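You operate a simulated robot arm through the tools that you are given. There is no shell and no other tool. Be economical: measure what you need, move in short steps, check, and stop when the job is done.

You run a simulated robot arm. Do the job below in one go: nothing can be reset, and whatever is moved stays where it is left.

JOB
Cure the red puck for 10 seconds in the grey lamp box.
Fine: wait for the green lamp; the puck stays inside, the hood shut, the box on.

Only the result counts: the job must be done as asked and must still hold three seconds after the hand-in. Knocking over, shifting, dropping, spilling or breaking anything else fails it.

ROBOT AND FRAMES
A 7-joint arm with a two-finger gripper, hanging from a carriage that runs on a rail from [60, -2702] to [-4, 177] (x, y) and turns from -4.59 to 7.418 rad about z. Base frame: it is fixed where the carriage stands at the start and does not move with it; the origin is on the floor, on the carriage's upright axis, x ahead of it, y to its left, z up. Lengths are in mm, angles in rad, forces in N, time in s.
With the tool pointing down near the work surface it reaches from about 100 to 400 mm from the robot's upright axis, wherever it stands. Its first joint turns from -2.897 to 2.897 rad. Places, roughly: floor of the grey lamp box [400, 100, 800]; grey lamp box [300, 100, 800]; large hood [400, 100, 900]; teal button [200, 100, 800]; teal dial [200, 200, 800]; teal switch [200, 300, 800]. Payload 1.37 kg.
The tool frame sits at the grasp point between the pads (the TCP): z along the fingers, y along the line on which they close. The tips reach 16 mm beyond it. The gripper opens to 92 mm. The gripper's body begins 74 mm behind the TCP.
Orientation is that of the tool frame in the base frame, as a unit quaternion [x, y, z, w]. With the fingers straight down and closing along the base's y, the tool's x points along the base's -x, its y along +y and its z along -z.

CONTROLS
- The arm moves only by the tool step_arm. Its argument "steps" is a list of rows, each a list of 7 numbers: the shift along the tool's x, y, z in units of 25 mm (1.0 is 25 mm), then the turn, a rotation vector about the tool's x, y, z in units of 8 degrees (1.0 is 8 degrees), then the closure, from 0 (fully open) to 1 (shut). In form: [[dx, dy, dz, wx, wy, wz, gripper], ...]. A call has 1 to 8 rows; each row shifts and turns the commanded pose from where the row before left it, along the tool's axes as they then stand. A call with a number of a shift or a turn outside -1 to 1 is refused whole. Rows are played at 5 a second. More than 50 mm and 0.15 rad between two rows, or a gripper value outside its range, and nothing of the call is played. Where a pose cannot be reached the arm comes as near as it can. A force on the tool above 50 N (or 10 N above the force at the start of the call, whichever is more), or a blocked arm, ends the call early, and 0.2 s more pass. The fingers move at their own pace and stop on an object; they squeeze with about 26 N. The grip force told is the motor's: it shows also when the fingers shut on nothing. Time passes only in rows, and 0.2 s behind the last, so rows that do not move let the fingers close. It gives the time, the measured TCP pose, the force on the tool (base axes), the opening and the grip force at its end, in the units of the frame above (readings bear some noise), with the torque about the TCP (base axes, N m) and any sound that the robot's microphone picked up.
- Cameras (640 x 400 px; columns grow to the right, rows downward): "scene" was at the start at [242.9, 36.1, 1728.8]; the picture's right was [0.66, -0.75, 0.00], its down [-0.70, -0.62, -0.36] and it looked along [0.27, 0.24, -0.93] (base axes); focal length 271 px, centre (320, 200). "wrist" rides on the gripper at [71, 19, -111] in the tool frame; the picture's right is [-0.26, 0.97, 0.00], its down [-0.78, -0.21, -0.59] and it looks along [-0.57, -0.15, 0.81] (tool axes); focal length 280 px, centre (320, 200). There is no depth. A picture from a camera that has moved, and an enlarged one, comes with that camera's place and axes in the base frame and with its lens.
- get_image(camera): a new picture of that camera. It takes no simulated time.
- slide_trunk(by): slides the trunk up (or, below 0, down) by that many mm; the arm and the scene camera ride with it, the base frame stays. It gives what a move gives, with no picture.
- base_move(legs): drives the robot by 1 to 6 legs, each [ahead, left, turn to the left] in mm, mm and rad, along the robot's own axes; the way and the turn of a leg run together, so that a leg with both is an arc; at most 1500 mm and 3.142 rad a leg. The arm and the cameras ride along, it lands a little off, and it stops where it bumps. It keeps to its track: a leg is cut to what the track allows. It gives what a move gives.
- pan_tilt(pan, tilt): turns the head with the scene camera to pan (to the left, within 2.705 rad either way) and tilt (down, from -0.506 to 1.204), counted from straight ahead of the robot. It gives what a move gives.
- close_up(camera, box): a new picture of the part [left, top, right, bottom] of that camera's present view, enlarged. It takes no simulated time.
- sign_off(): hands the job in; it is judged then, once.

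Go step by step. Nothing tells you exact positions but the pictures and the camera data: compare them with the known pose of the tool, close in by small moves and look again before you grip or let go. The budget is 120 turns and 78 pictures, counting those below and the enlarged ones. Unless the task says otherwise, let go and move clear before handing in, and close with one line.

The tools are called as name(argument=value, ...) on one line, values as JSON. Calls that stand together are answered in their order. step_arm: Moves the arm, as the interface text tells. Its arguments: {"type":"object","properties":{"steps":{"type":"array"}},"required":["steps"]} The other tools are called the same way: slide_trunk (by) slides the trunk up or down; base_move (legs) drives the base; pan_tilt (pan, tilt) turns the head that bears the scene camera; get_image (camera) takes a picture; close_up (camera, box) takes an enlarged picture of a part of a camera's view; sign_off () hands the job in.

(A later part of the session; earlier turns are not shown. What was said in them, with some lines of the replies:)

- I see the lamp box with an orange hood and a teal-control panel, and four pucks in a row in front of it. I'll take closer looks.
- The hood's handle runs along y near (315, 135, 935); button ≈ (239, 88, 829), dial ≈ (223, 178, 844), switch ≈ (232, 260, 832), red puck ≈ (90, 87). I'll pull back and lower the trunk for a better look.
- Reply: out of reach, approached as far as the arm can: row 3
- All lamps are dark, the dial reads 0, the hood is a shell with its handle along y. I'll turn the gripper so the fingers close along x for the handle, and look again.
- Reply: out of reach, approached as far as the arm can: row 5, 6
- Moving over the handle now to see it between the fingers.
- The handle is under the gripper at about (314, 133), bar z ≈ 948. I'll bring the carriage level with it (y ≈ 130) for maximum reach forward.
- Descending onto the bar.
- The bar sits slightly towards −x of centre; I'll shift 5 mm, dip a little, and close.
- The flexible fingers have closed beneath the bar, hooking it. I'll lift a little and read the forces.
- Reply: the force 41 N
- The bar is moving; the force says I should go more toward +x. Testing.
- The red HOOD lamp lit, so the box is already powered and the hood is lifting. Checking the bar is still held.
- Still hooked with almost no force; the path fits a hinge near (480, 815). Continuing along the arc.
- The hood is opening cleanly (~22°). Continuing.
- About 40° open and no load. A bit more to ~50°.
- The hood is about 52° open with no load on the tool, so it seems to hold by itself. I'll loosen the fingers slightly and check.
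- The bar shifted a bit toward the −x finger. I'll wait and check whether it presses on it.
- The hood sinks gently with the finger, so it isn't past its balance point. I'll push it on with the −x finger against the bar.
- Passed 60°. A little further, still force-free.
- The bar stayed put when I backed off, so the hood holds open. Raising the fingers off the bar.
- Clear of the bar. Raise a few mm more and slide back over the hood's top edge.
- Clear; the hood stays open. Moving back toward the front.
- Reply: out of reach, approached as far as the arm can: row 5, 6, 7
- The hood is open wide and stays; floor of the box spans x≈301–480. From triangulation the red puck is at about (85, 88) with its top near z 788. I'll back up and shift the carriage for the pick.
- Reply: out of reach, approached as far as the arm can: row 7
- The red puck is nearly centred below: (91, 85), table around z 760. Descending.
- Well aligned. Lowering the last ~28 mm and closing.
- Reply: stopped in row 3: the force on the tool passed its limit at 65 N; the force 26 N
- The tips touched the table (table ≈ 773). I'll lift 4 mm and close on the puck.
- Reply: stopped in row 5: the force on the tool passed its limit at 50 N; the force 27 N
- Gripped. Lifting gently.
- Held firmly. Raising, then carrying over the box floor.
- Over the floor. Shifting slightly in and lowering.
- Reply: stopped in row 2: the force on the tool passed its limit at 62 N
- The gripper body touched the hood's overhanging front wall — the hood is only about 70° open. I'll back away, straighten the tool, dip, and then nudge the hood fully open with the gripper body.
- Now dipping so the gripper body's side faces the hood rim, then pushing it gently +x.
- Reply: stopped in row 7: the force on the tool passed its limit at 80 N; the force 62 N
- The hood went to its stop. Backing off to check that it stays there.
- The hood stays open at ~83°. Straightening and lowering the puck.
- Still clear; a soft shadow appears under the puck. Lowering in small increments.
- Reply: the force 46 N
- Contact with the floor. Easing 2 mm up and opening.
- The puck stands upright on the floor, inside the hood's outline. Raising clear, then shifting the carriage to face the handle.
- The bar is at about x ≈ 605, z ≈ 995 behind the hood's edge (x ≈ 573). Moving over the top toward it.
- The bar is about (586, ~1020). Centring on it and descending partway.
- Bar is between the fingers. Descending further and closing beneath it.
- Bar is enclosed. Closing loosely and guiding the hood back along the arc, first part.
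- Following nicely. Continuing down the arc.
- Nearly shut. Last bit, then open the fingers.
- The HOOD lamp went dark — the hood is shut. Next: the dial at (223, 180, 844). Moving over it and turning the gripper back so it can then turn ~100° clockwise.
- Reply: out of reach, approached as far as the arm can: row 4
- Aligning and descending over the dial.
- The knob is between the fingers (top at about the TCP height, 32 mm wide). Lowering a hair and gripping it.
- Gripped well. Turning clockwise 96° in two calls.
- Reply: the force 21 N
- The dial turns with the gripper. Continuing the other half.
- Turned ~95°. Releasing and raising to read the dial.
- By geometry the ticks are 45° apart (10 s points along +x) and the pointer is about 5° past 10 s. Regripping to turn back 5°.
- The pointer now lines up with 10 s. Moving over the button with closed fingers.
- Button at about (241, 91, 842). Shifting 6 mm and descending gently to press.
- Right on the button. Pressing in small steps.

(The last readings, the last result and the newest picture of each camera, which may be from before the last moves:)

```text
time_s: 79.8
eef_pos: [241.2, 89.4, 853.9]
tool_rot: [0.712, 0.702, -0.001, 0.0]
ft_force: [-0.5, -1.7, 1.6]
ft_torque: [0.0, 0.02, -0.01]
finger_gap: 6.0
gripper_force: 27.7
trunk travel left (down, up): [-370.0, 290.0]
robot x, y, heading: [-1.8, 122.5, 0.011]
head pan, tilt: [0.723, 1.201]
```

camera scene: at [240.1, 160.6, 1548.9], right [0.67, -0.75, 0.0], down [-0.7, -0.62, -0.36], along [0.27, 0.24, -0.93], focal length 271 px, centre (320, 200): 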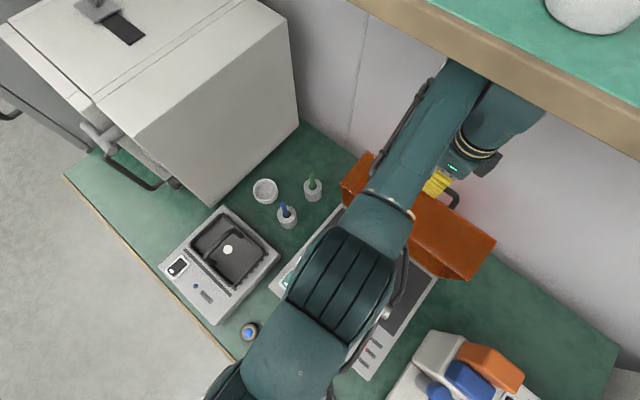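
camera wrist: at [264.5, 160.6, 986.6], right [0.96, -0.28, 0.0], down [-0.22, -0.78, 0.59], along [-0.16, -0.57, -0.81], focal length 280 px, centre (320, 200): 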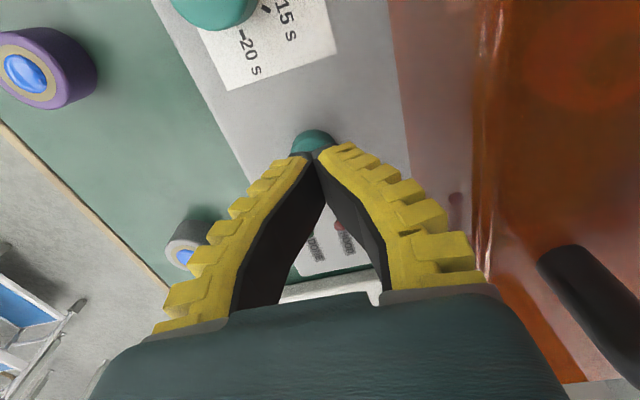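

step_arm(steps=[[0, 0, 0.12, 0, 0, 0, 1], [0, 0, 0.1, 0, 0, 0, 1], [0, 0, 0, 0, 0, 0, 1]])

get_image(camera="wrist")

```text
time_s: 80.7
eef_pos: [242.1, 89.4, 850.3]
tool_rot: [0.712, 0.703, -0.001, 0.0]
ft_force: [-2.2, -0.9, 12.1]
ft_torque: [0.01, 0.0, -0.03]
finger_gap: 5.6
gripper_force: 27.2
trunk travel left (down, up): [-370.0, 290.0]
robot x, y, heading: [-5.8, 124.3, 0.007]
head pan, tilt: [0.723, 1.201]
heard: click
```

```text
10 pictures are left
camera wrist: at [262.9, 160.9, 959.6], right [0.96, -0.28, 0.0], down [-0.22, -0.78, 0.59], along [-0.16, -0.57, -0.81], focal length 280 px, centre (320, 200)
```

wrist: 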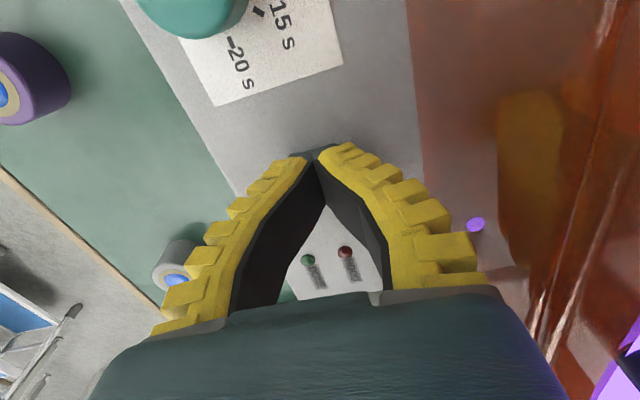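

A click, and the blue LAMP indicator is lit with violet light under the hood: curing has started. Retracting and waiting for the green lamp.

step_arm(steps=[[0, 0, -0.3, 0, 0, 0, 1], [0, 0, -1, 0, 0, 0, 1], [0, 0, -1, 0, 0, 0, 1], [0, 0, -1, 0, 0, 0, 1], [0, 0, -0.6, 0, 0, 0, 1], [0, 0, 0, 0, 0, 0, 0.9], [0, 0, 0, 0, 0, 0, 0.9], [0, 0, 0, 0, 0, 0, 0.9]])

get_image(camera="wrist")

step_arm(steps=[[0, 0, 0, 0, 0, 0, 0.9], [0, 0, 0, 0, 0, 0, 0.9], [0, 0, 0, 0, 0, 0, 0.9], [0, 0, 0, 0, 0, 0, 0.9], [0, 0, 0, 0, 0, 0, 0.9], [0, 0, 0, 0, 0, 0, 0.9], [0, 0, 0, 0, 0, 0, 0.9], [0, 0, 0, 0, 0, 0, 0.9]])

step_arm(steps=[[0, 0, 0, 0, 0, 0, 0.9], [0, 0, 0, 0, 0, 0, 0.9], [0, 0, 0, 0, 0, 0, 0.9], [0, 0, 0, 0, 0, 0, 0.9], [0, 0, 0, 0, 0, 0, 0.9], [0, 0, 0, 0, 0, 0, 0.9], [0, 0, 0, 0, 0, 0, 0.9], [0, 0, 0, 0, 0, 0, 0.9]])

step_arm(steps=[[0, 0, 0, 0, 0, 0, 0.9], [0, 0, 0, 0, 0, 0, 0.9], [0, 0, 0, 0, 0, 0, 0.9], [0, 0, 0, 0, 0, 0, 0.9], [0, 0, 0, 0, 0, 0, 0.9], [0, 0, 0, 0, 0, 0, 0.9], [0, 0, 0, 0, 0, 0, 0.9], [0, 0, 0, 0, 0, 0, 0.9]])

step_arm(steps=[[0, 0, 0, 0, 0, 0, 0.9], [0, 0, 0, 0, 0, 0, 0.9], [0, 0, 0, 0, 0, 0, 0.9], [0, 0, 0, 0, 0, 0, 0.9], [0, 0, 0, 0, 0, 0, 0.9], [0, 0, 0, 0, 0, 0, 0.9], [0, 0, 0, 0, 0, 0, 0.9], [0, 0, 0, 0, 0, 0, 0.9]])

get_image(camera="wrist")

```text
time_s: 82.5
eef_pos: [241.1, 89.5, 945.2]
tool_rot: [0.712, 0.702, -0.001, 0.0]
ft_force: [-1.0, 0.3, -0.6]
ft_torque: [0.02, -0.05, -0.03]
finger_gap: 13.9
gripper_force: 3.5
trunk travel left (down, up): [-370.0, 290.0]
robot x, y, heading: [-2.5, 124.8, 0.006]
head pan, tilt: [0.723, 1.201]
```

```text
9 pictures are left
camera wrist: at [262.6, 160.6, 1055.6], right [0.96, -0.28, 0.0], down [-0.22, -0.78, 0.59], along [-0.16, -0.57, -0.81], focal length 280 px, centre (320, 200)
```

wrist: 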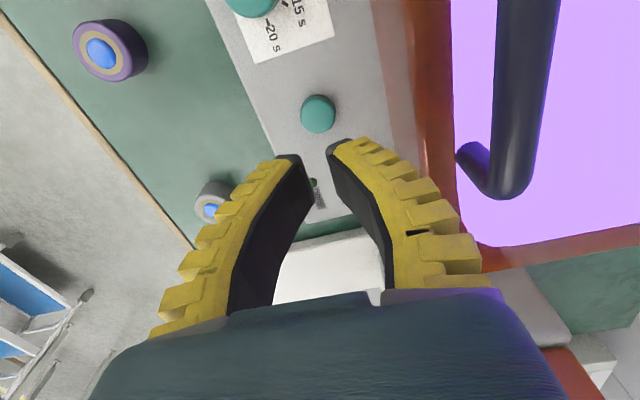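

```text
time_s: 84.2
eef_pos: [239.7, 89.6, 943.5]
tool_rot: [0.712, 0.702, -0.001, 0.0]
ft_force: [-0.4, -0.2, 0.4]
ft_torque: [0.01, -0.05, 0.01]
finger_gap: 13.8
gripper_force: 3.7
trunk travel left (down, up): [-370.0, 290.0]
robot x, y, heading: [-1.2, 122.8, 0.006]
head pan, tilt: [0.723, 1.201]
```

```text
time_s: 86.0
eef_pos: [239.9, 89.2, 945.3]
tool_rot: [0.712, 0.702, -0.001, 0.0]
ft_force: [0.4, 0.8, 0.7]
ft_torque: [-0.02, -0.02, -0.01]
finger_gap: 13.6
gripper_force: 3.7
trunk travel left (down, up): [-370.0, 290.0]
robot x, y, heading: [-2.8, 123.5, 0.009]
head pan, tilt: [0.723, 1.201]
```

```text
time_s: 87.8
eef_pos: [240.2, 89.4, 946.0]
tool_rot: [0.712, 0.702, -0.002, 0.0]
ft_force: [-0.2, 1.2, 1.1]
ft_torque: [0.01, -0.03, 0.03]
finger_gap: 13.8
gripper_force: 3.3
trunk travel left (down, up): [-370.0, 290.0]
robot x, y, heading: [-3.6, 122.6, 0.004]
head pan, tilt: [0.723, 1.201]
```

```text
time_s: 89.7
eef_pos: [241.6, 89.0, 945.9]
tool_rot: [0.712, 0.702, -0.001, -0.001]
ft_force: [-0.3, 0.1, -0.4]
ft_torque: [-0.01, 0.01, 0.02]
finger_gap: 13.8
gripper_force: 3.7
trunk travel left (down, up): [-370.0, 290.0]
robot x, y, heading: [-1.3, 126.1, 0.002]
head pan, tilt: [0.723, 1.201]
```

```text
8 pictures are left
camera wrist: at [262.6, 160.7, 1055.6], right [0.96, -0.28, 0.0], down [-0.22, -0.78, 0.59], along [-0.16, -0.57, -0.81], focal length 280 px, centre (320, 200)
```

wrist: 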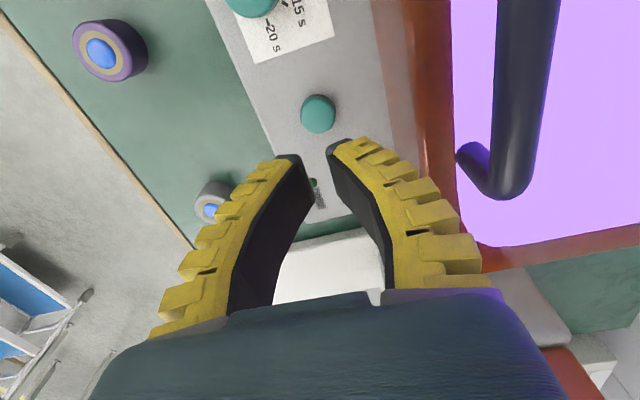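

Still curing (started ≈ 80.4 s). Waiting a bit more.

step_arm(steps=[[0, 0, 0, 0, 0, 0, 0.9], [0, 0, 0, 0, 0, 0, 0.9], [0, 0, 0, 0, 0, 0, 0.9], [0, 0, 0, 0, 0, 0, 0.9], [0, 0, 0, 0, 0, 0, 0.9], [0, 0, 0, 0, 0, 0, 0.9]])

get_image(camera="wrist")

```text
time_s: 91.0
eef_pos: [241.5, 90.6, 944.7]
tool_rot: [0.712, 0.702, -0.001, 0.0]
ft_force: [-0.7, -0.5, -0.5]
ft_torque: [0.01, 0.0, 0.04]
finger_gap: 13.8
gripper_force: 2.8
trunk travel left (down, up): [-370.0, 290.0]
robot x, y, heading: [0.1, 124.0, 0.005]
head pan, tilt: [0.723, 1.201]
```

```text
7 pictures are left
camera wrist: at [262.6, 160.6, 1055.6], right [0.96, -0.28, 0.0], down [-0.22, -0.78, 0.59], along [-0.16, -0.57, -0.81], focal length 280 px, centre (320, 200)
```

wrist: 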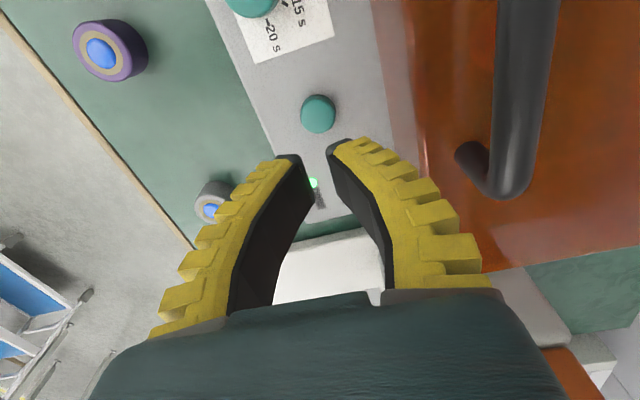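

The lamp went out and the green DONE light is lit about 10 s after the start. The hood is shut, the box is on and the arm is clear, so I'm handing in.

sign_off()

```text
The job is handed in.
```

The red puck was cured for 10 seconds in the grey lamp box: the green DONE lamp is lit, the puck is still inside, the hood is shut and the box is on.
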